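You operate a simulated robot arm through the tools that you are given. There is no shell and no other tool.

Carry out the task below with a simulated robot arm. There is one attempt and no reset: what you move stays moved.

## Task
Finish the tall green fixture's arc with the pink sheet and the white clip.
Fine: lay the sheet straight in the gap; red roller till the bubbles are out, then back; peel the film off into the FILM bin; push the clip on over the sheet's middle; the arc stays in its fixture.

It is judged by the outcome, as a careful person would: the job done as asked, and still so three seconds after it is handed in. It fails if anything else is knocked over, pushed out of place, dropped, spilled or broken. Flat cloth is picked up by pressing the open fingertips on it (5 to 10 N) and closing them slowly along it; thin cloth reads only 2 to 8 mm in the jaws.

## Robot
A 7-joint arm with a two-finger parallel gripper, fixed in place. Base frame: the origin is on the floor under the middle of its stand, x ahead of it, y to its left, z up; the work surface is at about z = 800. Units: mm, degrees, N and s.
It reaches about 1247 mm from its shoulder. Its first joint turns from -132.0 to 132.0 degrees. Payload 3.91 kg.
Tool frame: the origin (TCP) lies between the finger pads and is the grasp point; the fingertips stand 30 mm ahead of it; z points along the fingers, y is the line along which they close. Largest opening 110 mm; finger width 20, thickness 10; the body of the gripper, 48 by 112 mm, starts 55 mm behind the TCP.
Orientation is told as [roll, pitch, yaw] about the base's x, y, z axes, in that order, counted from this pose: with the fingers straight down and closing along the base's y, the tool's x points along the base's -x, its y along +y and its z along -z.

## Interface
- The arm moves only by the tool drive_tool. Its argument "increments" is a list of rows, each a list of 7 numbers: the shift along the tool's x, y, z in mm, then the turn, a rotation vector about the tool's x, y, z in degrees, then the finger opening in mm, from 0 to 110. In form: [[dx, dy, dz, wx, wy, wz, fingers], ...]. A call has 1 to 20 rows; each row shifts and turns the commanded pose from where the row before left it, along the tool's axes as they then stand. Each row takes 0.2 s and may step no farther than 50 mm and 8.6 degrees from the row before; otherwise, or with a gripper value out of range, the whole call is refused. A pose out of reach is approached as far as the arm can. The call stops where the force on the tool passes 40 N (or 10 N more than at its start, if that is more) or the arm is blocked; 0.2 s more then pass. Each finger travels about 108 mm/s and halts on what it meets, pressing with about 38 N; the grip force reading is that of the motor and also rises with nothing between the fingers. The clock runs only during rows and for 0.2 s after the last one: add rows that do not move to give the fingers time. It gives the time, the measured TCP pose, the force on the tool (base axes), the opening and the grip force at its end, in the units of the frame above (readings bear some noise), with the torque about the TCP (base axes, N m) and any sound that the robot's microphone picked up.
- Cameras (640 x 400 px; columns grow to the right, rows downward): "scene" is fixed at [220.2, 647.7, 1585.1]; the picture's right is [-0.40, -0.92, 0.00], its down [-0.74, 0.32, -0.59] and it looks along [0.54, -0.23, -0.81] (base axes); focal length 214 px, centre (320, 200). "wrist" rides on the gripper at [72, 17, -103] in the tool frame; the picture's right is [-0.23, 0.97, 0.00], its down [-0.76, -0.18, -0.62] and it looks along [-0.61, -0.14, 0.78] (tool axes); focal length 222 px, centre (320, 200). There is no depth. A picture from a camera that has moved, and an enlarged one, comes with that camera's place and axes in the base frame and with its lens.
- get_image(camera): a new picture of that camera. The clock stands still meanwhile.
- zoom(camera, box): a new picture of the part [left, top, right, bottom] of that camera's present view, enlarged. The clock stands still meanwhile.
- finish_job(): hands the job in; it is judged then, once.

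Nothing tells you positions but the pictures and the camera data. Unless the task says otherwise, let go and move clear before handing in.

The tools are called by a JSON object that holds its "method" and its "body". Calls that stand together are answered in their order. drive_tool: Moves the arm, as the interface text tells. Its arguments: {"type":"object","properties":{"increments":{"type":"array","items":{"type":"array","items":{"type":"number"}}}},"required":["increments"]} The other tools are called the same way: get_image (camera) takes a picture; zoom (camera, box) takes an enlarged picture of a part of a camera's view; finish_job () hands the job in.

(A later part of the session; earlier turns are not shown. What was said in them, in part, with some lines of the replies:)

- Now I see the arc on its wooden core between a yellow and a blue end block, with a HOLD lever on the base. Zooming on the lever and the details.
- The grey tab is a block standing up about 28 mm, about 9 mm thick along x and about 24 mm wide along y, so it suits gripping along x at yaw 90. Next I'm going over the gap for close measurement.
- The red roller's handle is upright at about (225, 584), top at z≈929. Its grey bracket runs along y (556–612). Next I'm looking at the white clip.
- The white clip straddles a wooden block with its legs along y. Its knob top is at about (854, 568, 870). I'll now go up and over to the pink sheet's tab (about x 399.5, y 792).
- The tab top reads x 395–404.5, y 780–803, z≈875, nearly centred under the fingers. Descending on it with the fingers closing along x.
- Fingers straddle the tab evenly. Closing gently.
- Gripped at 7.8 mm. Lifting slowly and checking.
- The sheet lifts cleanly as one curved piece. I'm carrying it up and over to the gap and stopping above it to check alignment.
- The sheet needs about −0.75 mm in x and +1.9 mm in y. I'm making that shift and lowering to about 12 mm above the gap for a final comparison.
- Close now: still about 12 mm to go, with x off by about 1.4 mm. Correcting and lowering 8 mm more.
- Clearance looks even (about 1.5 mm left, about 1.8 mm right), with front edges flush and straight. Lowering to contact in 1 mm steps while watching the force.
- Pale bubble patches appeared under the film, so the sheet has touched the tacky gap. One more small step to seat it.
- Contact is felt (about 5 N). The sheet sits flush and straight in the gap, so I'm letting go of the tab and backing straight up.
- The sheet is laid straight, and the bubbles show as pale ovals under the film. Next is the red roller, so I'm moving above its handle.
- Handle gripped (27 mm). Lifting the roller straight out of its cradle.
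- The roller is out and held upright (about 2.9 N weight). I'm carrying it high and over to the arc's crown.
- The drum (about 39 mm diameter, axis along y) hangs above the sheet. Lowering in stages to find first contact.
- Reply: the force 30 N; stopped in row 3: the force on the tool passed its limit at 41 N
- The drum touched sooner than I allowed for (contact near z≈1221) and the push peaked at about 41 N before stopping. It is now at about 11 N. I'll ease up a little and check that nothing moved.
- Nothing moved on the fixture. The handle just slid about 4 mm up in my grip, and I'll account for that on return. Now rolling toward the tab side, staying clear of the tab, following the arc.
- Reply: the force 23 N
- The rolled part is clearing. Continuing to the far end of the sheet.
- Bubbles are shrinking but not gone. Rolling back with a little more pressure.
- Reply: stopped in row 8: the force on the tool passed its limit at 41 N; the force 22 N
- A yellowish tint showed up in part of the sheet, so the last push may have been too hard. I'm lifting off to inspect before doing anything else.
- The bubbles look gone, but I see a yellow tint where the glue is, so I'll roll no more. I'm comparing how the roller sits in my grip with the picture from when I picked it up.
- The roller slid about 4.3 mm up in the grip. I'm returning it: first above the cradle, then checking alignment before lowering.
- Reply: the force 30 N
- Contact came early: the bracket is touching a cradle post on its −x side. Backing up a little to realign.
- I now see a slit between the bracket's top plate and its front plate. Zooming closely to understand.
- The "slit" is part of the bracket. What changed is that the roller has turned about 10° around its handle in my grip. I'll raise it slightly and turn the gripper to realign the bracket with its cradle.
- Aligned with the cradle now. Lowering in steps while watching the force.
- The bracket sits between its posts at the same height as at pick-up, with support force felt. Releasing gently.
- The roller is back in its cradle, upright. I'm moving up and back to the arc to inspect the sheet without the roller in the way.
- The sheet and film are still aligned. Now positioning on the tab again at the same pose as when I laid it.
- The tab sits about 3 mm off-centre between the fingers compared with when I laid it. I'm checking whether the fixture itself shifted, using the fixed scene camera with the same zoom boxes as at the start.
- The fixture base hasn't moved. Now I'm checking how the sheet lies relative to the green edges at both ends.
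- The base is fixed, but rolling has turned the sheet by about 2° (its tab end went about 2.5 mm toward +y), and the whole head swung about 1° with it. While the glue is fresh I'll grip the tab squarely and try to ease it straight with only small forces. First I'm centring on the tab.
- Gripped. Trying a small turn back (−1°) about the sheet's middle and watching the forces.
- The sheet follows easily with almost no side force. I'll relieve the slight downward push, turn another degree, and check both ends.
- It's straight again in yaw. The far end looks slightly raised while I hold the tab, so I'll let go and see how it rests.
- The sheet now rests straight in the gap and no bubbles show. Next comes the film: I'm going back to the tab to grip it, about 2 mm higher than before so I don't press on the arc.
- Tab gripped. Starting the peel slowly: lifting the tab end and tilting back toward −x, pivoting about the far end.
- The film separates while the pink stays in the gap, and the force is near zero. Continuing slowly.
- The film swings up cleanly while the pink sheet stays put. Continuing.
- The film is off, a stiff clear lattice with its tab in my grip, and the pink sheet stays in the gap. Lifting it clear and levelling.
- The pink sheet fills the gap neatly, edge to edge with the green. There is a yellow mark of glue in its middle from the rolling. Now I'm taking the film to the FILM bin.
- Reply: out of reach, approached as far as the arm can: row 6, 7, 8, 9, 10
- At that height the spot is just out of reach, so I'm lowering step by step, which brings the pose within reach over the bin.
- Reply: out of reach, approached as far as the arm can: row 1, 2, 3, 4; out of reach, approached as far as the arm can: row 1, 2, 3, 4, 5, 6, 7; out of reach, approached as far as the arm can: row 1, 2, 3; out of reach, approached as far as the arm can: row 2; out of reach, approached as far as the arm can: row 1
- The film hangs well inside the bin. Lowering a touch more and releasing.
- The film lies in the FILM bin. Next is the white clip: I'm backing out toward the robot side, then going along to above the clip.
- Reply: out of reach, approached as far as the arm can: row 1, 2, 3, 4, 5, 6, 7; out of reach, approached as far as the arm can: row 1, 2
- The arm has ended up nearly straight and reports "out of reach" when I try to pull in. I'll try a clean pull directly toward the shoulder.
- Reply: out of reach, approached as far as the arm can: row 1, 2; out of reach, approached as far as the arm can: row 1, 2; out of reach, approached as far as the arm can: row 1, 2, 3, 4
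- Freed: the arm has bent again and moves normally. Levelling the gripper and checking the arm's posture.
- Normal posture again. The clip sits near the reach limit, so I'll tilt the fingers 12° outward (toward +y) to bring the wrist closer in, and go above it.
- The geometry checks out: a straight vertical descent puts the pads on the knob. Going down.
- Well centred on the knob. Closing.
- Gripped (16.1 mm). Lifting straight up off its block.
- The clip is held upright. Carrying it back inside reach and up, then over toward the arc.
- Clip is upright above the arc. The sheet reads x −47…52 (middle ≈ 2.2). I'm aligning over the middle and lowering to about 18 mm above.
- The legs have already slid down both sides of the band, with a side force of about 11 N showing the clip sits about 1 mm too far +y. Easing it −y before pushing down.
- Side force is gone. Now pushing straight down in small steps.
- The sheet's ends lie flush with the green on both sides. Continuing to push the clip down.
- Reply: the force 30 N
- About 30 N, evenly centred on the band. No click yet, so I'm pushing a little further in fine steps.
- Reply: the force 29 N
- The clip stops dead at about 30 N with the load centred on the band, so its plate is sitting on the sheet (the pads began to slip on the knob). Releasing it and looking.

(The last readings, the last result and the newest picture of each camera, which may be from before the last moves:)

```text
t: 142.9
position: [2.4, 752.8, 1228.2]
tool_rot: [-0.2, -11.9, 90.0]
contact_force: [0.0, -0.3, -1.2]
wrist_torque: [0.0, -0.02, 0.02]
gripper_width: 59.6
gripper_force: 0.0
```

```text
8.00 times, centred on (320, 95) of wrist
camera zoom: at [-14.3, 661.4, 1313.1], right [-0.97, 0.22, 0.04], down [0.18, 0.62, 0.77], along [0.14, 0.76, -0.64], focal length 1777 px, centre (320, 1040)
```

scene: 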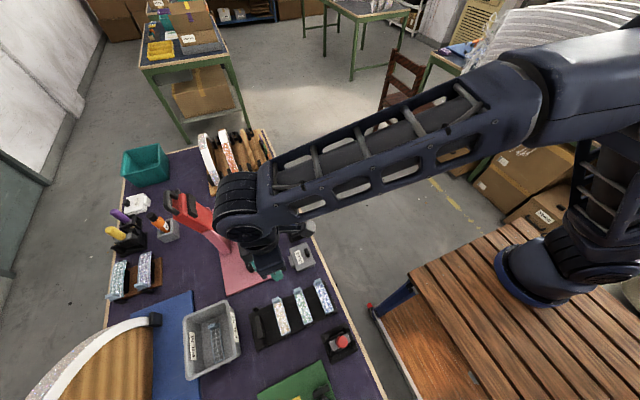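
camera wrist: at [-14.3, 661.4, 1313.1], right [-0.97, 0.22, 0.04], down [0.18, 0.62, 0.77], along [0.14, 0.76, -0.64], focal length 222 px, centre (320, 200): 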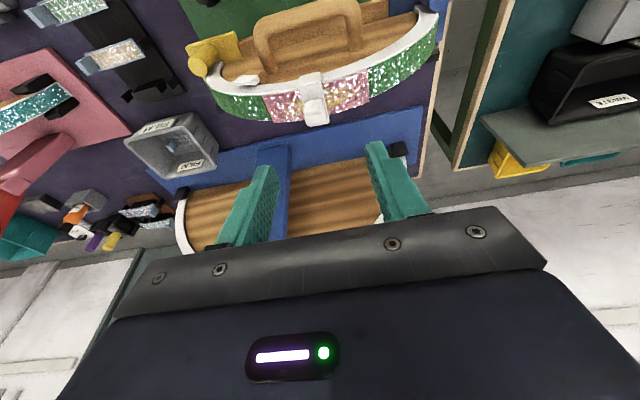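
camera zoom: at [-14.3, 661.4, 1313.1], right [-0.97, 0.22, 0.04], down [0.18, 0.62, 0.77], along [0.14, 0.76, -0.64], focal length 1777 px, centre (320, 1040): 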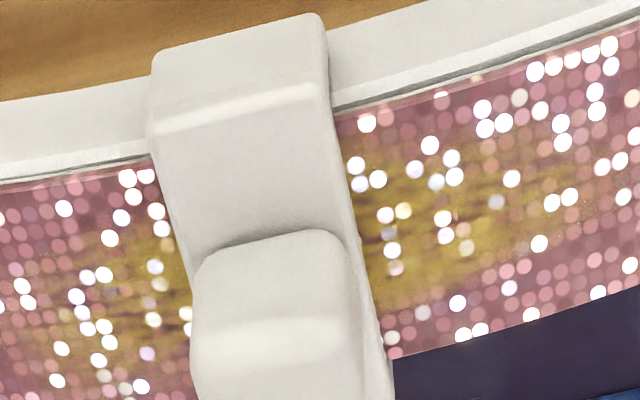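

The clip sits on the arc over the sheet's middle (x≈3). I want a low front view to confirm it's fully down.

{"method": "drive_tool", "body": {"increments": [[31.5, -4.3, -6.7, 0, 0, 0, 110], [31.5, -4.3, -6.7, 0, 0, 0, 110], [31.5, -4.3, -6.7, 0, 0, 0, 110], [31.5, -4.3, -6.7, 0, 0, 0, 110], [0, 0, 0, 0, -8.25, 0, 110], [0, 0, 0, 0, -8.25, 0, 110], [0, 0, 0, 0, -8.25, 0, 110], [0, 0, 0, 0, -8.25, 0, 110], [28.3, 0, 28.3, 0, 0, 0, 110], [28.3, 0, 28.3, 0, 0, 0, 110], [0, 0, 0, 0, 0, 0, 110]]}}

{"method": "get_image", "body": {"camera": "wrist"}}

{"method": "zoom", "body": {"camera": "wrist", "box": [240, 120, 400, 220]}}

{"method": "zoom", "body": {"camera": "wrist", "box": [290, 150, 350, 200]}}

```text
t: 145.3
position: [20.1, 627.1, 1149.2]
tool_rot: [-0.2, -45.0, 90.1]
contact_force: [0.2, 0.0, -0.4]
wrist_torque: [0.0, -0.01, 0.0]
gripper_width: 110.1
gripper_force: 0.0
```

```text
taken
camera wrist: at [4.5, 502.1, 1169.0], right [-0.97, 0.16, 0.16], down [0.17, 0.1, 0.98], along [0.14, 0.98, -0.12], focal length 222 px, centre (320, 200)
```

wrist: 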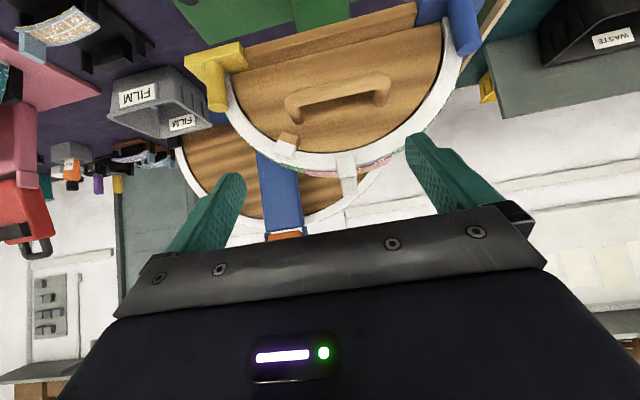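

```text
4.00 times, centred on (320, 170) of wrist
camera zoom: at [4.5, 502.1, 1169.0], right [-0.97, 0.16, 0.16], down [0.17, 0.1, 0.98], along [0.14, 0.98, -0.12], focal length 888 px, centre (320, 320)
```

zoom: 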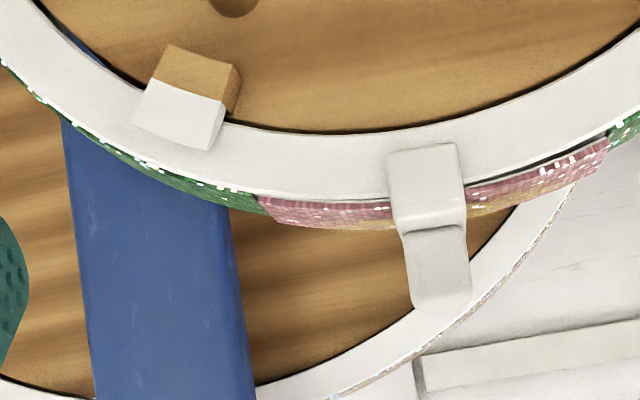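

```text
8.00 times, centred on (320, 175) of wrist
camera zoom: at [4.5, 502.1, 1169.0], right [-0.97, 0.16, 0.16], down [0.17, 0.1, 0.98], along [0.14, 0.98, -0.12], focal length 1777 px, centre (320, 400)
```

zoom: 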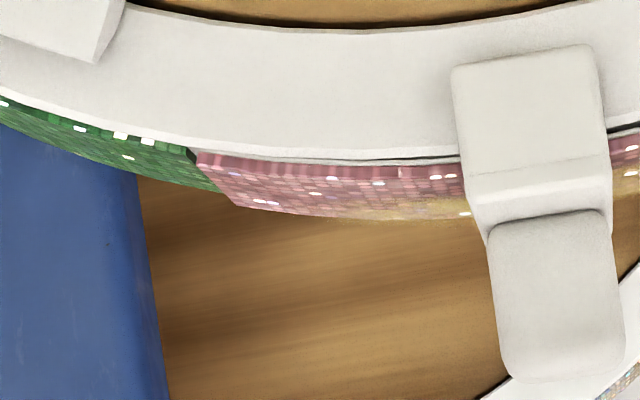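

{"method": "zoom", "body": {"camera": "wrist", "box": [350, 140, 410, 185]}}

{"method": "zoom", "body": {"camera": "wrist", "box": [330, 145, 380, 185]}}

```text
8.89 times, centred on (380, 162) of wrist
camera zoom: at [4.5, 502.1, 1169.0], right [-0.97, 0.16, 0.16], down [0.17, 0.1, 0.98], along [0.14, 0.98, -0.12], focal length 1974 px, centre (-213, 533)
```

zoom: 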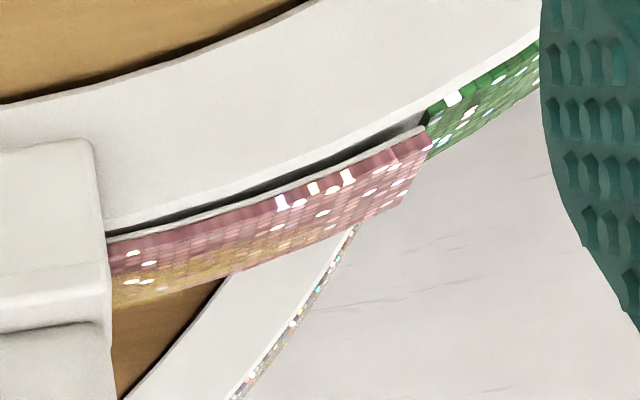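

```text
10.00 times, centred on (355, 165) of wrist
camera zoom: at [4.5, 502.1, 1169.0], right [-0.97, 0.16, 0.16], down [0.17, 0.1, 0.98], along [0.14, 0.98, -0.12], focal length 2221 px, centre (-30, 550)
```

zoom: 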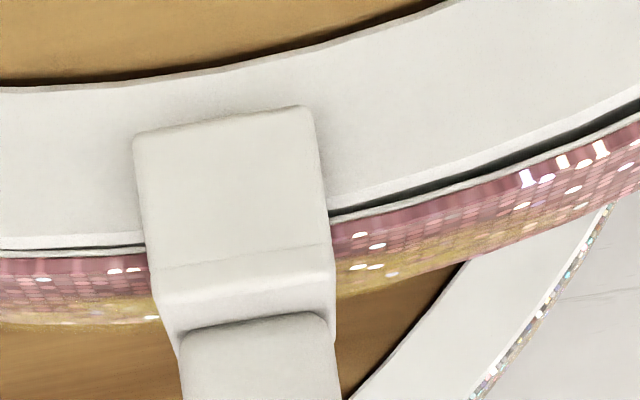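

From the front I can see the sheet's −x end is raised about 2–3 mm, apparently catching on the edge of the green there. I'll get a lower, closer look at that end.

{"method": "drive_tool", "body": {"increments": [[14, 30, 14, 0, 0, 0, 110], [14, 30, 14, 0, 0, 0, 110], [0, 0, 0, 0, 0, 0, 110]]}}

{"method": "get_image", "body": {"camera": "wrist"}}

{"method": "zoom", "body": {"camera": "wrist", "box": [300, 130, 400, 200]}}

```text
t: 146.1
position: [-39.4, 626.3, 1111.1]
tool_rot: [-0.4, -45.0, 90.3]
contact_force: [-0.3, 0.6, 0.4]
wrist_torque: [0.0, -0.01, 0.0]
gripper_width: 110.0
gripper_force: 0.1
```

```text
taken
camera wrist: at [-55.6, 503.0, 1130.8], right [-0.97, 0.16, 0.16], down [0.17, 0.1, 0.98], along [0.14, 0.98, -0.12], focal length 222 px, centre (320, 200)
```

wrist: 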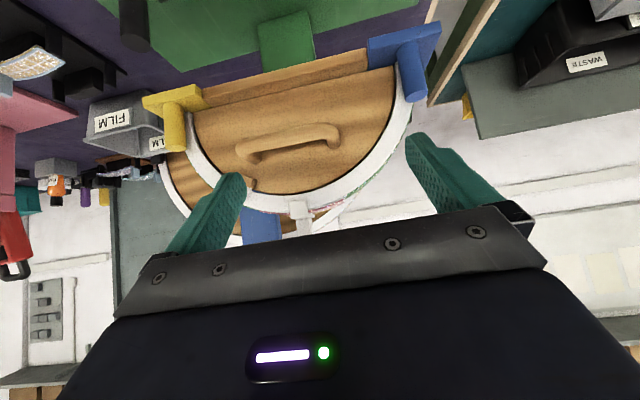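

```text
5.71 times, centred on (350, 165) of wrist
camera zoom: at [-55.6, 503.0, 1130.8], right [-0.97, 0.16, 0.16], down [0.17, 0.1, 0.98], along [0.14, 0.98, -0.12], focal length 1269 px, centre (149, 400)
```

zoom: 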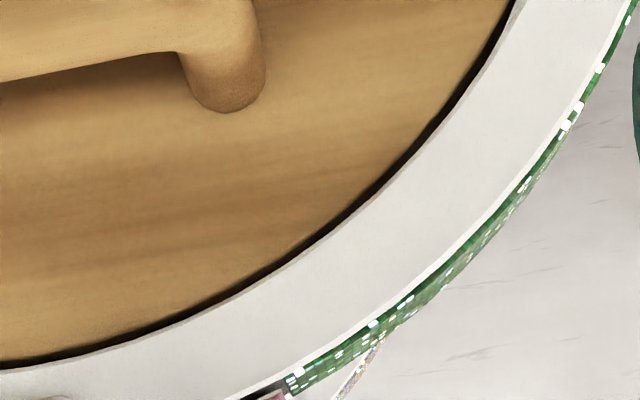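

{"method": "zoom", "body": {"camera": "wrist", "box": [285, 185, 345, 225]}}

{"method": "zoom", "body": {"camera": "wrist", "box": [320, 185, 350, 215]}}

{"method": "zoom", "body": {"camera": "wrist", "box": [220, 185, 300, 235]}}

```text
10.00 times, centred on (315, 205) of wrist
camera zoom: at [-55.6, 503.0, 1130.8], right [-0.97, 0.16, 0.16], down [0.17, 0.1, 0.98], along [0.14, 0.98, -0.12], focal length 2221 px, centre (370, 150)
```

zoom: 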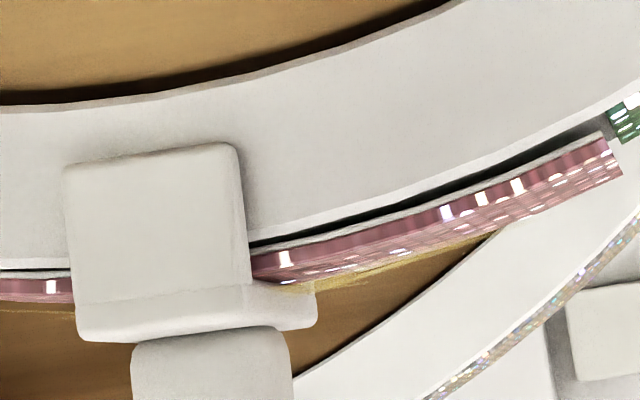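

```text
13.33 times, centred on (335, 200) of wrist
camera zoom: at [-55.6, 503.0, 1130.8], right [-0.97, 0.16, 0.16], down [0.17, 0.1, 0.98], along [0.14, 0.98, -0.12], focal length 2962 px, centre (120, 200)
```

zoom: 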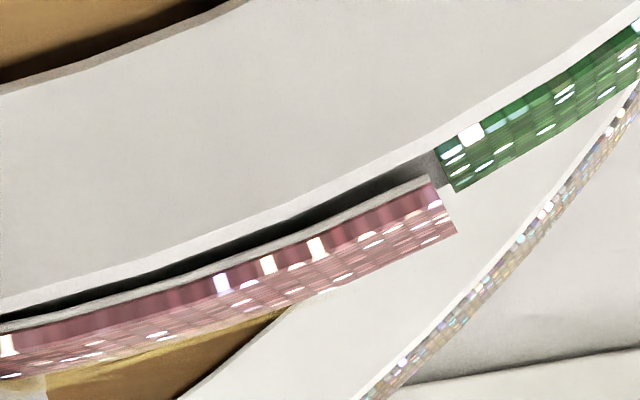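

```text
8.00 times, centred on (260, 210) of wrist
camera zoom: at [-55.6, 503.0, 1130.8], right [-0.97, 0.16, 0.16], down [0.17, 0.1, 0.98], along [0.14, 0.98, -0.12], focal length 1777 px, centre (800, 120)
```

zoom: 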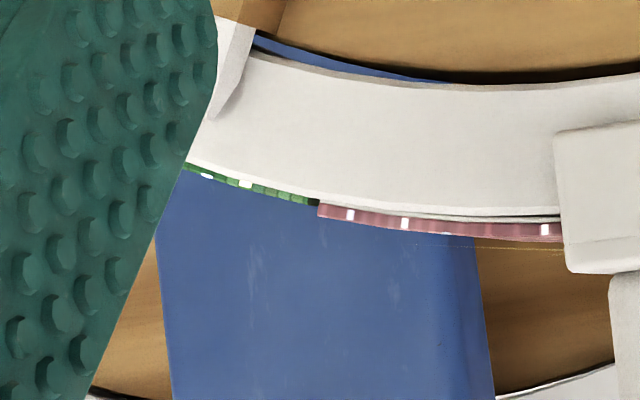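

The sheet is down at the +x end but stands off about 2.5 mm at the −x end, with clearance to the green (not overlapping it). I'll press that end down gently with closed fingertips, tilted to the surface. First I'm going up, levelling, and positioning above it.

{"method": "drive_tool", "body": {"increments": [[-28.3, 0, -28.3, 0, 0, 0, 110], [-28.3, 0, -28.3, 0, 0, 0, 60], [-28.3, 0, -28.3, 0, 0, 0, 20], [0, 0, 0, 0, 7.5, 0, 0], [0, 0, 0, 0, 7.5, 0, 0], [0, 0, 0, 0, 7.5, 0, 0], [0, 0, 0, 0, 7.5, 0, 0], [0, 0, 0, 0, 7.5, 0, 0], [0, 0, 0, 0, 7.5, 0, 0], [0, 0, 0, 0, 0, 0, 0]]}}

{"method": "drive_tool", "body": {"increments": [[-33.7, 2.2, 0, 0, 0, 0, 0], [-33.7, 2.2, 0, 0, 0, 0, 0], [-33.7, 2.2, 0, 0, 0, 0, 0], [-33.7, 2.2, 0, 0, 0, 0, 0], [0, 0, 20, 7, 0, 0, 0], [0, 0, 10, 7, 0, 0, 0], [0, 0, 0, 0, 0, 0, 0]]}}

{"method": "get_image", "body": {"camera": "wrist"}}

{"method": "zoom", "body": {"camera": "wrist", "box": [220, 60, 420, 190]}}

```text
t: 148.3
position: [-39.8, 624.8, 1229.0]
tool_rot: [-0.1, 0.0, 90.0]
contact_force: [0.3, -0.3, 0.7]
wrist_torque: [-0.03, -0.01, -0.01]
gripper_width: 0.1
gripper_force: 38.1
```

```text
t: 149.9
position: [-45.5, 758.9, 1200.5]
tool_rot: [-14.3, 0.0, 90.0]
contact_force: [0.0, -0.2, 0.3]
wrist_torque: [0.0, 0.02, 0.05]
gripper_width: 0.0
gripper_force: 37.4
```

```text
taken
camera wrist: at [-87.4, 686.9, 1294.7], right [-0.94, 0.23, -0.24], down [0.02, 0.76, 0.65], along [0.33, 0.61, -0.72], focal length 222 px, centre (320, 200)
```

wrist: 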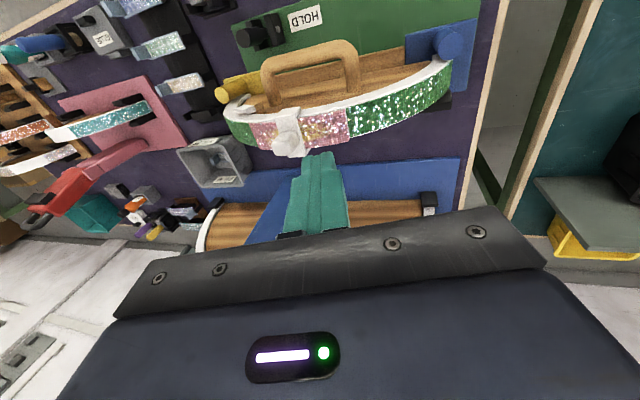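

```text
3.08 times, centred on (320, 125) of wrist
camera zoom: at [-87.4, 686.9, 1294.7], right [-0.94, 0.23, -0.24], down [0.02, 0.76, 0.65], along [0.33, 0.61, -0.72], focal length 684 px, centre (320, 431)
```

zoom: 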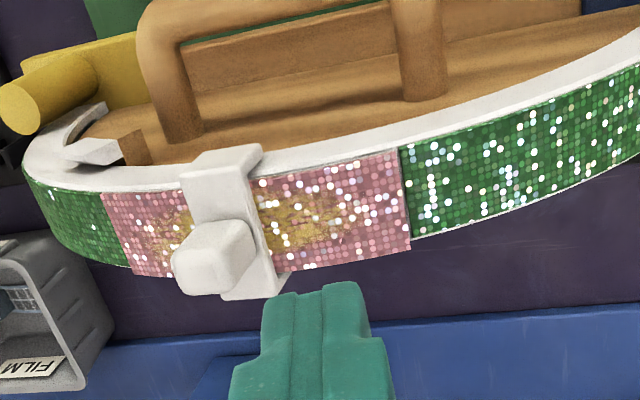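

{"method": "drive_tool", "body": {"increments": [[-2, 13.6, -3.5, 0, 0, 0, 0], [0, 0, 20, 0, 0, 0, 0], [0, 0, 20, 0, 0, 0, 0], [0, 0, 10, 0, 0, 0, 0], [0, 0, 0, 0, 0, 0, 0]]}}

{"method": "zoom", "body": {"camera": "wrist", "box": [240, 80, 400, 190]}}

```text
t: 151.1
position: [-48.2, 761.2, 1151.3]
tool_rot: [-14.1, 0.0, 90.0]
contact_force: [0.4, 1.2, 0.2]
wrist_torque: [0.0, 0.01, 0.01]
gripper_width: 0.0
gripper_force: 37.6
```

```text
3.64 times, centred on (320, 135) of wrist
camera zoom: at [-89.3, 689.3, 1245.9], right [-0.94, 0.23, -0.24], down [0.02, 0.76, 0.65], along [0.33, 0.61, -0.72], focal length 808 px, centre (320, 436)
```

zoom: 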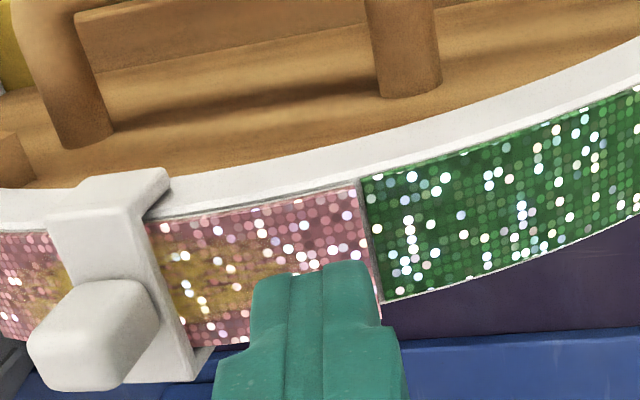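

{"method": "drive_tool", "body": {"increments": [[0, 0, 6, 0, 0, 0, 0], [0, 0, 3, 0, 0, 0, 0], [0, 0, 2, 0, 0, 0, 0]]}}

```text
t: 151.9
position: [-47.1, 761.5, 1141.0]
tool_rot: [-14.2, 0.0, 90.0]
contact_force: [-0.8, 0.0, -0.2]
wrist_torque: [0.02, 0.01, 0.0]
gripper_width: 0.1
gripper_force: 37.5
```

{"method": "drive_tool", "body": {"increments": [[0, 0, 1.5, 0, 0, 0, 0], [0, 0, 1.5, 0, 0, 0, 0]]}}

{"method": "zoom", "body": {"camera": "wrist", "box": [260, 90, 380, 180]}}

```text
t: 152.5
position: [-45.3, 763.1, 1137.4]
tool_rot: [-14.2, 0.0, 90.1]
contact_force: [0.3, -0.5, -0.7]
wrist_torque: [0.02, 0.0, 0.0]
gripper_width: 0.0
gripper_force: 37.5
```

```text
4.44 times, centred on (320, 135) of wrist
camera zoom: at [-86.5, 689.8, 1232.4], right [-0.94, 0.23, -0.24], down [0.02, 0.76, 0.65], along [0.33, 0.61, -0.72], focal length 987 px, centre (320, 489)
```

zoom: 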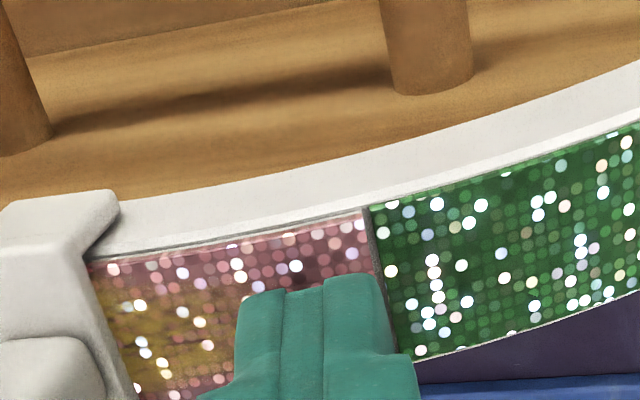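

{"method": "drive_tool", "body": {"increments": [[0, 0, 1.2, 0, 0, 0, 0], [0, 0, 1.2, 0, 0, 0, 0]]}}

```text
t: 153.1
position: [-46.2, 761.5, 1135.5]
tool_rot: [-14.1, 0.0, 90.0]
contact_force: [-3.7, 0.2, 6.3]
wrist_torque: [0.03, 0.04, 0.0]
gripper_width: 0.0
gripper_force: 38.4
```

Contact (about 7 N). Pressing a little more, watching the end.

{"method": "drive_tool", "body": {"increments": [[0, 0, 0.8, 0, 0, 0, 0], [0, 0, 0, 0, 0, 0, 0]]}}

{"method": "zoom", "body": {"camera": "wrist", "box": [300, 110, 360, 155]}}

```text
t: 153.7
position: [-45.2, 762.2, 1135.2]
tool_rot: [-14.2, -0.1, 90.1]
contact_force: [-5.5, 0.6, 15.0]
wrist_torque: [0.0, 0.01, 0.03]
gripper_width: 0.1
gripper_force: 37.8
```

```text
8.89 times, centred on (330, 132) of wrist
camera zoom: at [-85.9, 689.4, 1230.2], right [-0.94, 0.23, -0.24], down [0.02, 0.76, 0.65], along [0.33, 0.61, -0.72], focal length 1974 px, centre (231, 800)
```

zoom: 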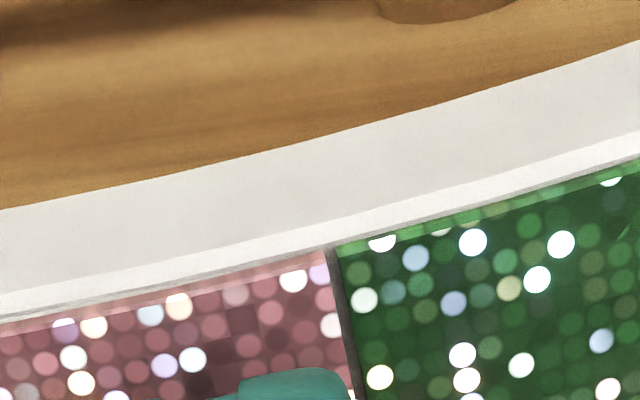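

The end goes down flush, with a neat seam to the green. Holding a moment, then backing off to see if it stays.

{"method": "drive_tool", "body": {"increments": [[0, 0, 0, 0, 0, 0, 0], [0, 0, 0, 0, 0, 0, 0], [0, 0, -2, 0, 0, 0, 0], [0, 0, -5, 0, 0, 0, 0], [0, 0, -15, 0, 0, 0, 0], [0, 0, -30, 0, 0, 0, 0]]}}

{"method": "zoom", "body": {"camera": "wrist", "box": [240, 70, 400, 190]}}

{"method": "zoom", "body": {"camera": "wrist", "box": [300, 90, 360, 135]}}

```text
t: 155.1
position: [-58.1, 761.1, 1185.5]
tool_rot: [-14.2, 0.1, 90.0]
contact_force: [0.6, 0.1, -1.8]
wrist_torque: [0.0, 0.04, 0.0]
gripper_width: 0.0
gripper_force: 37.3
```

```text
3.33 times, centred on (320, 130) of wrist
camera zoom: at [-98.8, 690.2, 1279.9], right [-0.94, 0.23, -0.24], down [0.02, 0.76, 0.65], along [0.33, 0.61, -0.72], focal length 740 px, centre (320, 433)
```

zoom: 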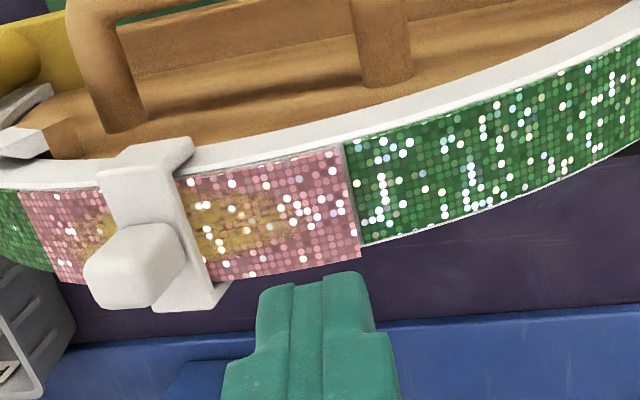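

```text
8.89 times, centred on (330, 112) of wrist
camera zoom: at [-98.8, 690.2, 1279.9], right [-0.94, 0.23, -0.24], down [0.02, 0.76, 0.65], along [0.33, 0.61, -0.72], focal length 1974 px, centre (231, 978)
```

zoom: 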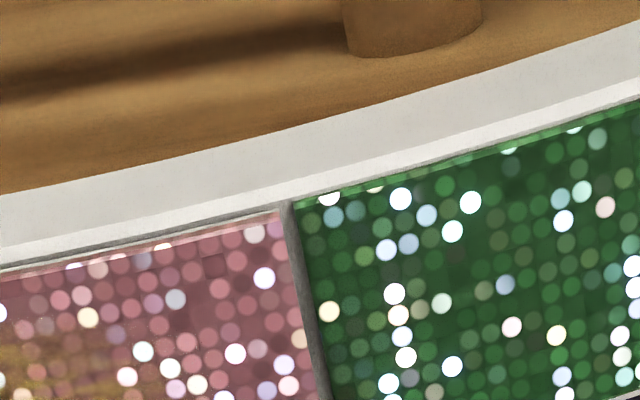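

It stays flush. I'm going back to the low front view to check both ends and the clip.

{"method": "drive_tool", "body": {"increments": [[0, -10, -39, 0, 0, 0, 0], [0, 0, 0, -7.1, 0, 0, 0], [0, 0, 0, -7.1, 0, 0, 20], [33, -10, 0, 0, 0, 0, 60], [33, -20, 0, 0, 0, 0, 110], [33, -20, 0, 0, 0, 0, 110], [33, -20, 0, 0, 0, 0, 110], [0, 0, 0, 0, -7.5, 0, 110], [0, 0, 0, 0, -7.5, 0, 110], [0, 0, 0, 0, -7.5, 0, 110], [0, 0, 0, 0, -7.5, 0, 110], [0, 0, 0, 0, -7.5, 0, 110], [0, 0, 0, 0, -7.5, 0, 110], [28, 0, 28, 0, 0, 0, 110], [28, 0, 28, 0, 0, 0, 110], [0, 0, 0, 0, 0, 0, 110]]}}

{"method": "get_image", "body": {"camera": "wrist"}}

{"method": "zoom", "body": {"camera": "wrist", "box": [240, 120, 400, 220]}}

```text
t: 158.5
position: [14.0, 629.9, 1143.4]
tool_rot: [0.1, -45.0, 89.9]
contact_force: [0.0, 0.7, -0.2]
wrist_torque: [0.0, 0.02, 0.0]
gripper_width: 109.7
gripper_force: 0.1
```

```text
taken
camera wrist: at [-3.1, 506.8, 1164.7], right [-0.97, 0.16, 0.16], down [0.18, 0.1, 0.98], along [0.14, 0.98, -0.12], focal length 222 px, centre (320, 200)
```

wrist: 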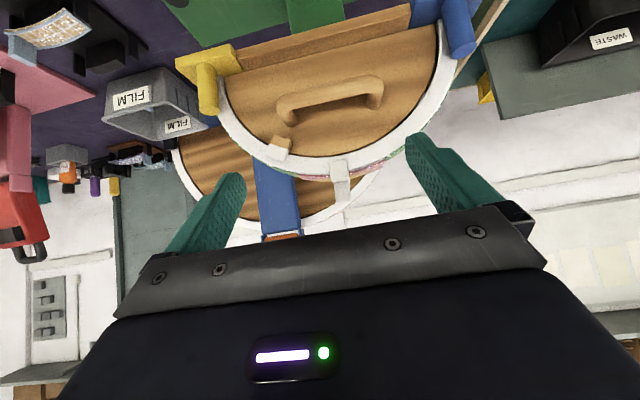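

```text
4.00 times, centred on (320, 170) of wrist
camera zoom: at [-3.1, 506.8, 1164.7], right [-0.97, 0.16, 0.16], down [0.18, 0.1, 0.98], along [0.14, 0.98, -0.12], focal length 888 px, centre (320, 320)
```

zoom: 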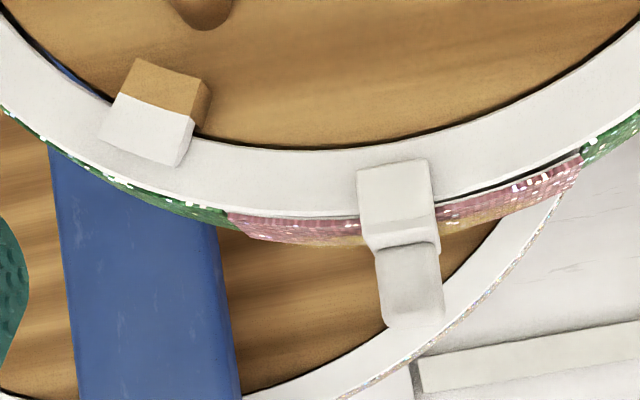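

{"method": "zoom", "body": {"camera": "wrist", "box": [340, 145, 400, 190]}}

{"method": "zoom", "body": {"camera": "wrist", "box": [285, 155, 345, 200]}}

```text
8.89 times, centred on (370, 168) of wrist
camera zoom: at [-3.1, 506.8, 1164.7], right [-0.97, 0.16, 0.16], down [0.18, 0.1, 0.98], along [0.14, 0.98, -0.12], focal length 1974 px, centre (-124, 489)
```

zoom: 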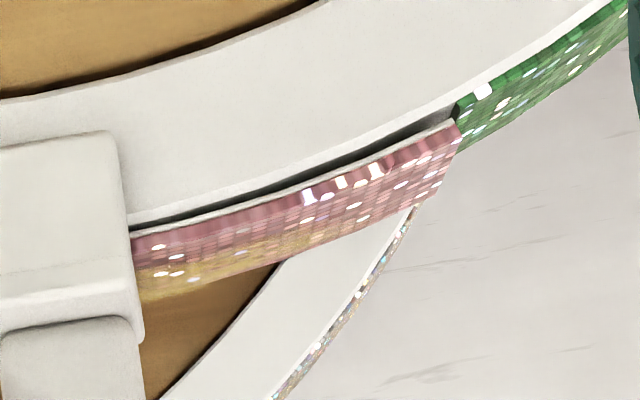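

```text
8.89 times, centred on (315, 178) of wrist
camera zoom: at [-3.1, 506.8, 1164.7], right [-0.97, 0.16, 0.16], down [0.18, 0.1, 0.98], along [0.14, 0.98, -0.12], focal length 1974 px, centre (364, 400)
```

zoom: 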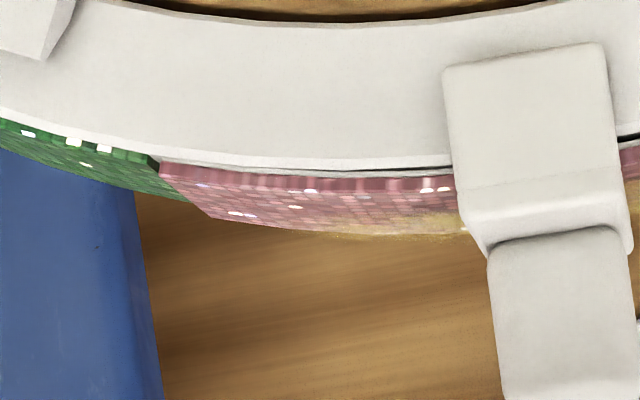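

That end springs back up about 2.5–3 mm after a light press. I'll try one firmer, longer press nearer the end (under 30 N), since the sheet should lie flat.

{"method": "drive_tool", "body": {"increments": [[-28, 0, -28, 0, 0, 0, 110], [-28, 0, -28, 0, 0, 0, 60], [-5, 0, -5, 0, 0, 0, 20], [0, 0, 0, 0, 7.5, 0, 0], [0, 0, 0, 0, 7.5, 0, 0], [0, 0, 0, 0, 7.5, 0, 0], [0, 0, 0, 0, 7.5, 0, 0], [0, 0, 0, 0, 7.5, 0, 0], [0, 0, 0, 0, 7.5, 0, 0], [-33, 18, 0, 0, 0, 0, 0], [-33, 18, 0, 0, 0, 0, 0], [-33, 18, 0, 0, 0, 0, 0], [-32, 18, 0, 0, 0, 0, 0], [0, 0, 0, 7, 0, 0, 0], [0, 0, 0, 7.2, 0, 0, 0], [0, 0, 0, 0, 0, 0, 0]]}}

{"method": "zoom", "body": {"camera": "wrist", "box": [240, 70, 400, 190]}}

```text
t: 161.9
position: [-60.4, 760.9, 1231.7]
tool_rot: [-14.2, 0.1, 90.1]
contact_force: [0.9, -0.3, 0.0]
wrist_torque: [-0.01, 0.03, -0.02]
gripper_width: 0.0
gripper_force: 37.2
```

```text
3.33 times, centred on (320, 130) of wrist
camera zoom: at [-100.8, 688.9, 1326.6], right [-0.94, 0.23, -0.24], down [0.02, 0.76, 0.65], along [0.33, 0.61, -0.72], focal length 740 px, centre (320, 433)
```

zoom: 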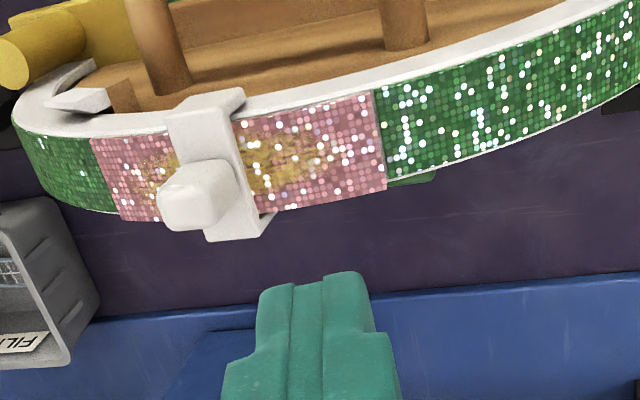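

{"method": "drive_tool", "body": {"increments": [[0, 12.6, -3.2, 0, 0, 0, 0], [0, 0, 30, 0, 0, 0, 0], [0, 0, 30, 0, 0, 0, 0], [0, 0, 20, 0, 0, 0, 0], [0, 0, 10, 0, 0, 0, 0], [0, 0, 3, 0, 0, 0, 0]]}}

```text
t: 163.3
position: [-49.2, 759.6, 1143.2]
tool_rot: [-14.2, 0.0, 90.0]
contact_force: [0.1, 0.1, 0.5]
wrist_torque: [0.01, -0.01, 0.03]
gripper_width: 0.1
gripper_force: 37.7
```

{"method": "drive_tool", "body": {"increments": [[0, 0, 3, 0, 0, 0, 0], [0, 0, 2, 0, 0, 0, 0], [0, 0, 1.5, 0, 0, 0, 0]]}}

```text
t: 164.1
position: [-49.3, 759.5, 1136.3]
tool_rot: [-14.2, 0.1, 90.0]
contact_force: [-1.8, 0.4, 2.4]
wrist_torque: [-0.04, 0.02, 0.02]
gripper_width: 0.1
gripper_force: 37.9
```

{"method": "drive_tool", "body": {"increments": [[0, 0, 1, 0, 0, 0, 0], [0, 0, 0.7, 0, 0, 0, 0], [0, 0, 0, 0, 0, 0, 0]]}}

{"method": "zoom", "body": {"camera": "wrist", "box": [290, 110, 370, 170]}}

```text
t: 164.9
position: [-47.1, 760.7, 1134.3]
tool_rot: [-14.2, 0.0, 90.1]
contact_force: [-4.6, -0.1, 11.5]
wrist_torque: [0.06, 0.07, 0.06]
gripper_width: 0.1
gripper_force: 37.7
```

```text
6.67 times, centred on (330, 140) of wrist
camera zoom: at [-88.9, 688.2, 1229.3], right [-0.94, 0.23, -0.24], down [0.02, 0.76, 0.65], along [0.33, 0.61, -0.72], focal length 1481 px, centre (253, 600)
```

zoom: 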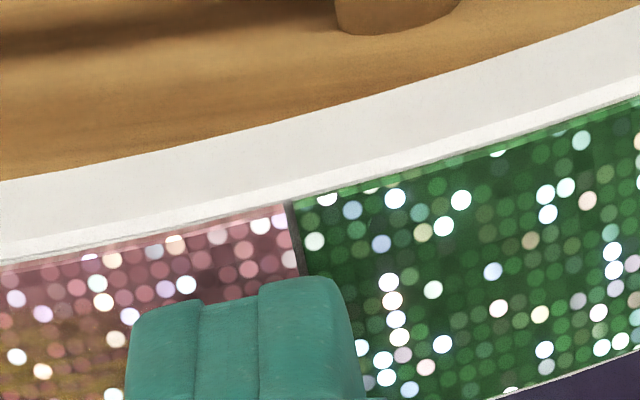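

{"method": "drive_tool", "body": {"increments": [[0, 0, 0.6, 0, 0, 0, 0], [0, 0, 0.6, 0, 0, 0, 0], [0, 0, 0, 0, 0, 0, 0], [0, 0, 0, 0, 0, 0, 0], [0, 0, 0, 0, 0, 0, 0], [0, 0, 0, 0, 0, 0, 0], [0, 0, 0, 0, 0, 0, 0], [0, 0, 0, 0, 0, 0, 0], [0, 0, 0, 0, 0, 0, 0], [0, 0, 0, 0, 0, 0, 0]]}}

```text
t: 166.8
position: [-48.1, 760.9, 1134.1]
tool_rot: [-14.0, -0.1, 90.0]
contact_force: [-2.8, -0.4, 12.0]
wrist_torque: [-0.01, -0.04, -0.03]
gripper_width: 0.1
gripper_force: 37.7
stopped in row 9: the force on the tool passed its limit at 40 N (the readings are from after the stop); the commanded pose is now the measured one
```

{"method": "drive_tool", "body": {"increments": [[0, 0, -1, 0, 0, 0, 0], [0, 0, -3, 0, 0, 0, 0], [0, 0, -15, 0, 0, 0, 0], [0, 0, -35, 0, 0, 0, 0], [0, -10, -39, 0, 0, 0, 0], [0, 0, 0, -7.1, 0, 0, 0], [0, 0, 0, -7.1, 0, 0, 20], [33, -10, 0, 0, 0, 0, 60], [33, -16, 0, 0, 0, 0, 110], [33, -16, 0, 0, 0, 0, 110], [33, -16, 0, 0, 0, 0, 110], [0, 0, 0, 0, -7.5, 0, 110], [0, 0, 0, 0, -7.5, 0, 110], [0, 0, 0, 0, -7.5, 0, 110], [0, 0, 0, 0, -7.5, 0, 110], [0, 0, 0, 0, -7.5, 0, 110], [0, 0, 0, 0, -7.5, 0, 110], [29, 0, 29, 0, 0, 0, 110], [29, 0, 29, 0, 0, 0, 110], [0, 0, 0, 0, 0, 0, 110]]}}

{"method": "zoom", "body": {"camera": "wrist", "box": [240, 120, 420, 230]}}

{"method": "zoom", "body": {"camera": "wrist", "box": [340, 145, 400, 190]}}

```text
t: 171.1
position: [-0.9, 628.2, 1145.0]
tool_rot: [0.1, -45.2, 90.0]
contact_force: [-0.9, 0.4, 0.0]
wrist_torque: [0.03, 0.01, 0.04]
gripper_width: 109.9
gripper_force: 0.1
```

```text
3.56 times, centred on (330, 175) of wrist
camera zoom: at [-17.3, 505.1, 1165.0], right [-0.97, 0.16, 0.16], down [0.18, 0.1, 0.98], along [0.14, 0.98, -0.12], focal length 790 px, centre (284, 289)
```

zoom: 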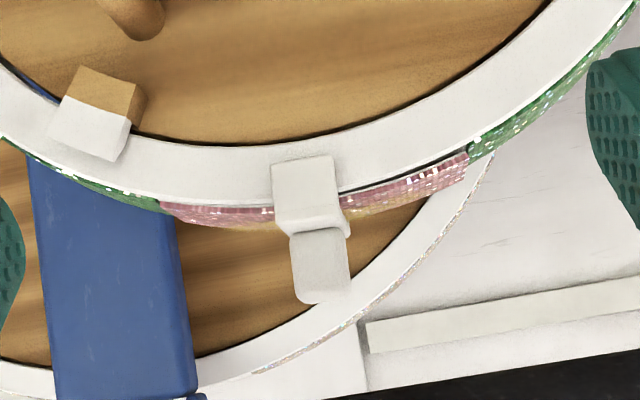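

```text
8.89 times, centred on (370, 168) of wrist
camera zoom: at [-17.3, 505.1, 1165.0], right [-0.97, 0.16, 0.16], down [0.18, 0.1, 0.98], along [0.14, 0.98, -0.12], focal length 1974 px, centre (-124, 489)
```

zoom: 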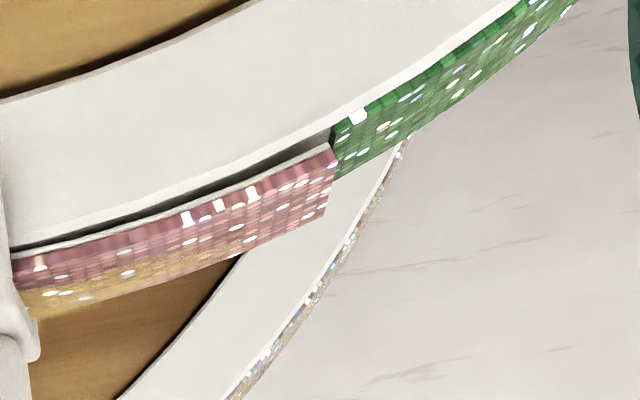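

The end still stands off. The +x end is abutting the green while about 1.6 mm of room remains at the −x end, so the sheet may be jammed toward +x. I'll try once to press it flush and draw it about 1.2 mm toward −x.

{"method": "drive_tool", "body": {"increments": [[-29, 0, -29, 0, 0, 0, 110], [-29, 0, -29, 0, 0, 0, 60], [-5, 0, -5, 0, 0, 0, 20], [0, 0, 0, 0, 7.5, 0, 0], [0, 0, 0, 0, 7.5, 0, 0], [0, 0, 0, 0, 7.5, 0, 0], [0, 0, 0, 0, 7.5, 0, 0], [0, 0, 0, 0, 7.5, 0, 0], [0, 0, 0, 0, 7.6, 0, 0], [-33, 17, 0, 0, 0, 0, 0], [-33, 17, 0, 0, 0, 0, 0], [-33, 17, 0, 0, 0, 0, 0], [-34, 17, 0, 0, 0, 0, 0], [0, 0, 0, 7, 0, 0, 0], [0, 0, 0, 7.2, 0, 0, 0], [0, 0, 0, 0, 0, 0, 0]]}}

{"method": "zoom", "body": {"camera": "wrist", "box": [240, 70, 400, 190]}}

```text
t: 174.4
position: [-69.7, 761.8, 1232.9]
tool_rot: [-14.1, 0.0, 90.1]
contact_force: [1.0, 0.2, -0.7]
wrist_torque: [0.01, 0.02, -0.01]
gripper_width: 0.0
gripper_force: 38.3
```

```text
3.33 times, centred on (320, 130) of wrist
camera zoom: at [-111.7, 690.1, 1328.4], right [-0.94, 0.23, -0.24], down [0.02, 0.76, 0.65], along [0.33, 0.61, -0.72], focal length 740 px, centre (320, 433)
```

zoom: 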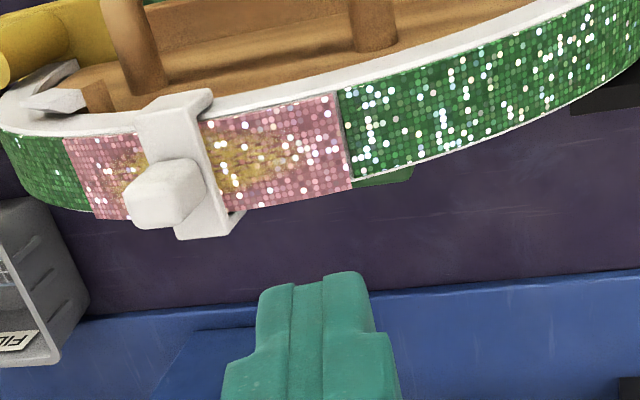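

{"method": "drive_tool", "body": {"increments": [[0, 1, 30, 0, 0, 0, 0], [0, 0, 30, 0, 0, 0, 0], [0, 0, 20, 0, 0, 0, 0], [0, 0, 10, 0, 0, 0, 0], [0, 0, 5, 0, 0, 0, 0]]}}

{"method": "drive_tool", "body": {"increments": [[0, 0, 1.5, 0, 0, 0, 0], [0, 0, 1.5, 0, 0, 0, 0]]}}

```text
t: 175.7
position: [-48.4, 761.6, 1140.6]
tool_rot: [-14.2, 0.1, 89.9]
contact_force: [0.0, 0.3, -0.4]
wrist_torque: [-0.01, -0.01, 0.01]
gripper_width: 0.2
gripper_force: 37.4
```

```text
t: 176.2
position: [-46.7, 762.0, 1138.0]
tool_rot: [-14.2, 0.1, 90.0]
contact_force: [-0.7, 0.3, -0.2]
wrist_torque: [0.03, -0.02, 0.02]
gripper_width: 0.0
gripper_force: 37.9
```

{"method": "drive_tool", "body": {"increments": [[0, 0, 1.3, 0, 0, 0, 0], [0, 0, 1.2, 0, 0, 0, 0]]}}

```text
t: 176.8
position: [-48.4, 762.9, 1135.0]
tool_rot: [-14.1, 0.0, 90.1]
contact_force: [-2.0, 1.4, 3.1]
wrist_torque: [0.0, 0.0, 0.0]
gripper_width: 0.1
gripper_force: 37.8
```

{"method": "drive_tool", "body": {"increments": [[0, 0, 0.9, 0, 0, 0, 0], [0, 0.4, 0, 0, 0, 0, 0], [0, 0.4, 0, 0, 0, 0, 0], [0, 0.4, 0, 0, 0, 0, 0]]}}

{"method": "zoom", "body": {"camera": "wrist", "box": [300, 110, 360, 155]}}

```text
t: 177.8
position: [-48.8, 762.4, 1134.5]
tool_rot: [-14.3, 0.1, 90.0]
contact_force: [-1.9, 1.5, 15.1]
wrist_torque: [0.01, -0.16, 0.06]
gripper_width: 0.2
gripper_force: 37.9
```

```text
8.89 times, centred on (330, 132) of wrist
camera zoom: at [-88.7, 689.9, 1229.3], right [-0.94, 0.23, -0.24], down [0.02, 0.76, 0.65], along [0.33, 0.61, -0.72], focal length 1974 px, centre (231, 800)
```

zoom: 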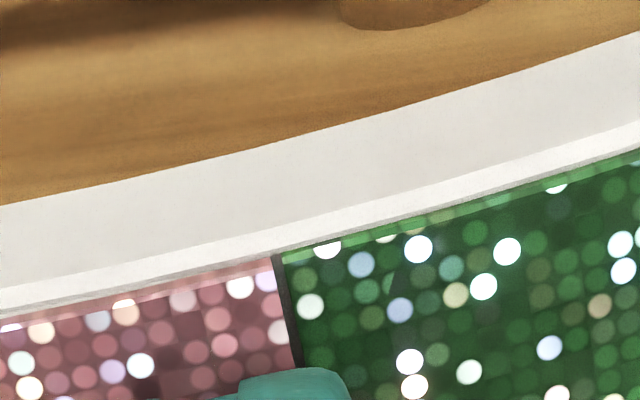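

{"method": "drive_tool", "body": {"increments": [[0, 0.5, 0, 0, 0, 0, 0], [0, 0.5, 0, 0, 0, 0, 0], [0, 0, 0, 0, 0, 0, 0]]}}

{"method": "zoom", "body": {"camera": "wrist", "box": [300, 110, 360, 155]}}

```text
t: 178.7
position: [-49.4, 761.0, 1134.1]
tool_rot: [-14.1, 0.1, 90.0]
contact_force: [-0.5, 0.6, 21.0]
wrist_torque: [0.12, -0.17, 0.04]
gripper_width: 0.0
gripper_force: 37.8
```

```text
8.89 times, centred on (330, 132) of wrist
camera zoom: at [-90.3, 689.4, 1228.8], right [-0.94, 0.23, -0.24], down [0.02, 0.76, 0.65], along [0.33, 0.61, -0.72], focal length 1974 px, centre (231, 800)
```

zoom: 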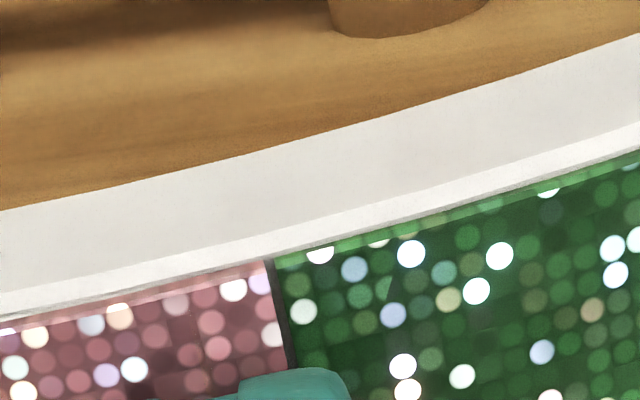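

{"method": "drive_tool", "body": {"increments": [[0, 0, -1, 0, 0, 0, 0], [0, 0, -3, 0, 0, 0, 0], [0, 0, -15, 0, 0, 0, 0], [0, 0, -35, 0, 0, 0, 0], [0, -10, -39, 0, 0, 0, 0], [0, 0, 0, -7.1, 0, 0, 0], [0, 0, 0, -7.1, 0, 0, 20], [33, -10, 0, 0, 0, 0, 60], [33, -18, 0, 0, 0, 0, 110], [33, -18, 0, 0, 0, 0, 110], [33, -18, 0, 0, 0, 0, 110], [0, 0, 0, 0, -7.5, 0, 110], [0, 0, 0, 0, -7.5, 0, 110], [0, 0, 0, 0, -7.5, 0, 110], [0, 0, 0, 0, -7.5, 0, 110], [0, 0, 0, 0, -7.5, 0, 110], [0, 0, 0, 0, -7.5, 0, 110], [29, 0, 29, 0, 0, 0, 110], [29, 0, 29, 0, 0, 0, 110], [0, 0, 0, 0, 0, 0, 110]]}}

{"method": "get_image", "body": {"camera": "wrist"}}

{"method": "zoom", "body": {"camera": "wrist", "box": [280, 140, 400, 215]}}

{"method": "zoom", "body": {"camera": "wrist", "box": [340, 145, 400, 190]}}

```text
t: 182.8
position: [2.0, 630.6, 1142.7]
tool_rot: [0.2, -45.1, 90.0]
contact_force: [-0.6, -0.1, 0.5]
wrist_torque: [-0.03, -0.03, -0.01]
gripper_width: 109.9
gripper_force: 0.0
```

```text
taken
camera wrist: at [-14.0, 505.8, 1162.9], right [-0.97, 0.16, 0.16], down [0.18, 0.1, 0.98], along [0.14, 0.98, -0.12], focal length 222 px, centre (320, 200)
```

wrist: 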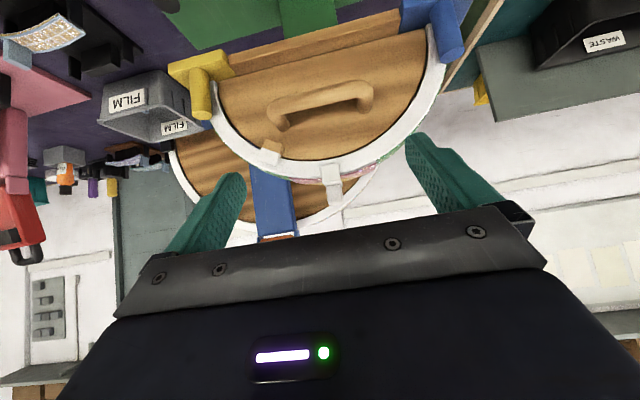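

```text
5.33 times, centred on (340, 178) of wrist
camera zoom: at [-14.0, 505.8, 1162.9], right [-0.97, 0.16, 0.16], down [0.18, 0.1, 0.98], along [0.14, 0.98, -0.12], focal length 1185 px, centre (213, 320)
```

zoom: 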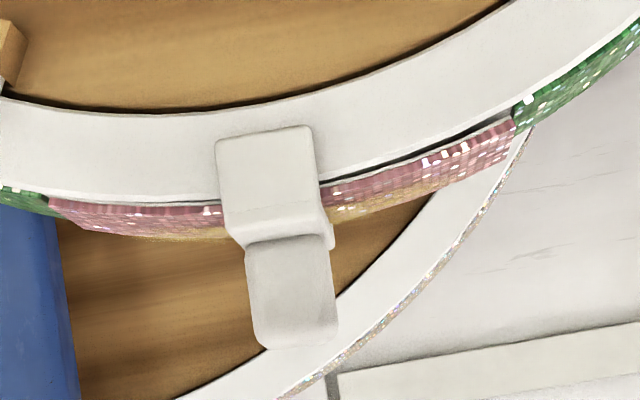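

```text
8.89 times, centred on (370, 168) of wrist
camera zoom: at [-14.0, 505.8, 1162.9], right [-0.97, 0.16, 0.16], down [0.18, 0.1, 0.98], along [0.14, 0.98, -0.12], focal length 1974 px, centre (-124, 489)
```

zoom: 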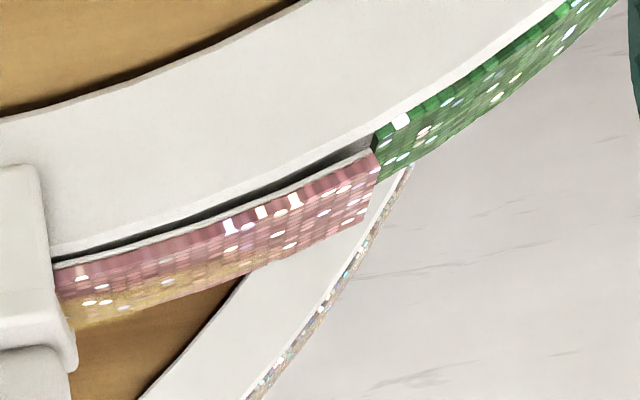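

That attempt changed nothing further. The sheet is straight and edge to edge, held by the clip over its middle, with only the −x end standing off slightly. I won't risk disturbing it more. Moving the arm clear and doing a last overall check.

{"method": "drive_tool", "body": {"increments": [[-29, 0, -29, 0, 0, 0, 110], [-29, 0, -29, 0, 0, 0, 110], [-20, 0, -20, 0, 0, 0, 110], [0, 0, 0, 0, 7.5, 0, 110], [0, 0, 0, 0, 7.5, 0, 110], [0, 0, 0, 0, 7.5, 0, 110], [0, 0, 0, 0, 7.5, 0, 110], [0, 0, 0, 0, 7.5, 0, 110], [0, 0, 0, 0, 7.6, 0, 110], [25, -15, -15, 0, 0, 0, 110], [25, -15, -15, 0, 0, 0, 110], [25, -15, -15, 0, 0, 0, 110], [25, -15, -15, 0, 0, 0, 110], [0, 0, 0, 0, 0, 0, 110]]}}

{"method": "get_image", "body": {"camera": "wrist"}}

{"method": "get_image", "body": {"camera": "scene"}}

{"method": "zoom", "body": {"camera": "wrist", "box": [240, 60, 460, 200]}}

```text
t: 185.8
position: [63.2, 530.6, 1316.5]
tool_rot: [0.0, 0.2, 90.0]
contact_force: [-0.5, -0.2, -0.1]
wrist_torque: [-0.02, 0.01, 0.01]
gripper_width: 109.9
gripper_force: 0.2
```

```text
taken
camera wrist: at [46.1, 457.8, 1418.4], right [-0.97, 0.23, 0.0], down [0.18, 0.76, 0.62], along [0.14, 0.6, -0.78], focal length 222 px, centre (320, 200)
```

wrist: 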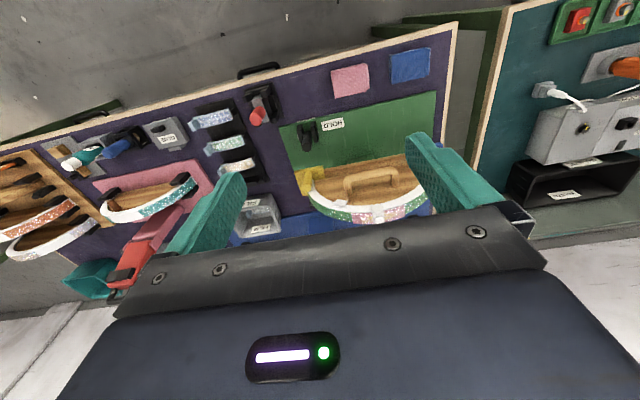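

```text
taken
```

scene: 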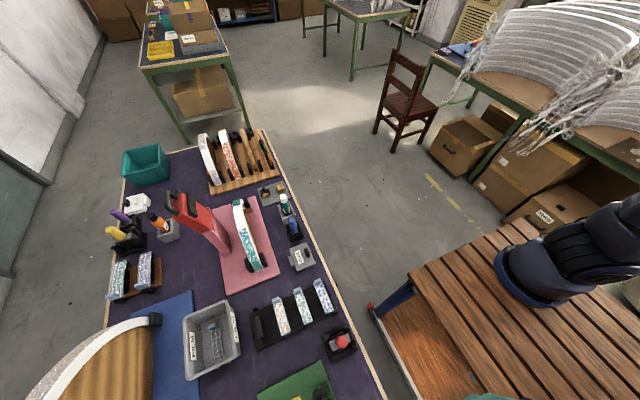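

```text
2.86 times, centred on (350, 130) of wrist
camera zoom: at [46.1, 457.8, 1418.4], right [-0.97, 0.23, 0.0], down [0.18, 0.76, 0.62], along [0.14, 0.6, -0.78], focal length 635 px, centre (234, 400)
```

zoom: 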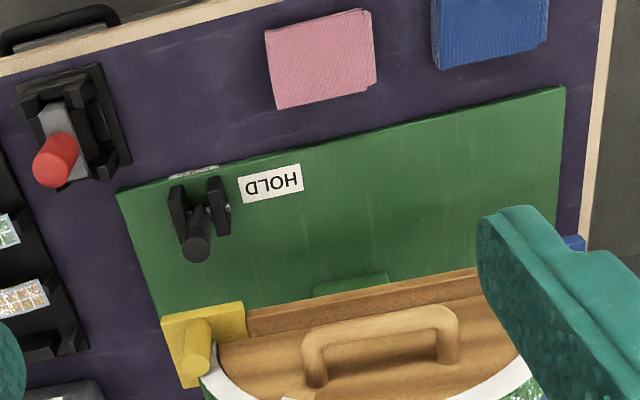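

The film is in the FILM bin, the red roller is back in its cradle, and the clip is on. The arc is in its fixture and nothing else has been disturbed, so I'm handing in.

{"method": "finish_job", "body": {}}

```text
The job is handed in.
```

I've handed the job in. Every step was carried out, but the finished sheet has two faults.

- **Sheet:** The pink sheet lies straight in the gap on the tall green fixture, edge to edge with the green. It turned about 2° during rolling, and I eased it straight again by its tab.
- **Bubbles:** I saw none left after rolling.
- **Roller:** The red roller is back upright in its cradle.
- **Film:** It came off in one piece and is in the FILM bin.
- **Clip:** The white clip is on over the sheet's middle, within about 2 mm, and pushed down until it stopped at about 30 N.

The faults:

- **Glue mark:** I pressed too hard while rolling; the force peaked at about 41 N twice. There is a yellow mark in the middle of the sheet, apparently glue coming through, and the clip covers only part of it.
- **Raised end:** The sheet's end toward −x stands about 2.5 mm off the arc. I first saw this after straightening the sheet. I pressed it down three times, but it sprang back each time.

The arc is still in its fixture, though by my measurements rolling moved it along by about 2 mm. I never touched the HOLD lever. In the last pictures nothing else on the bench looks moved or knocked over.
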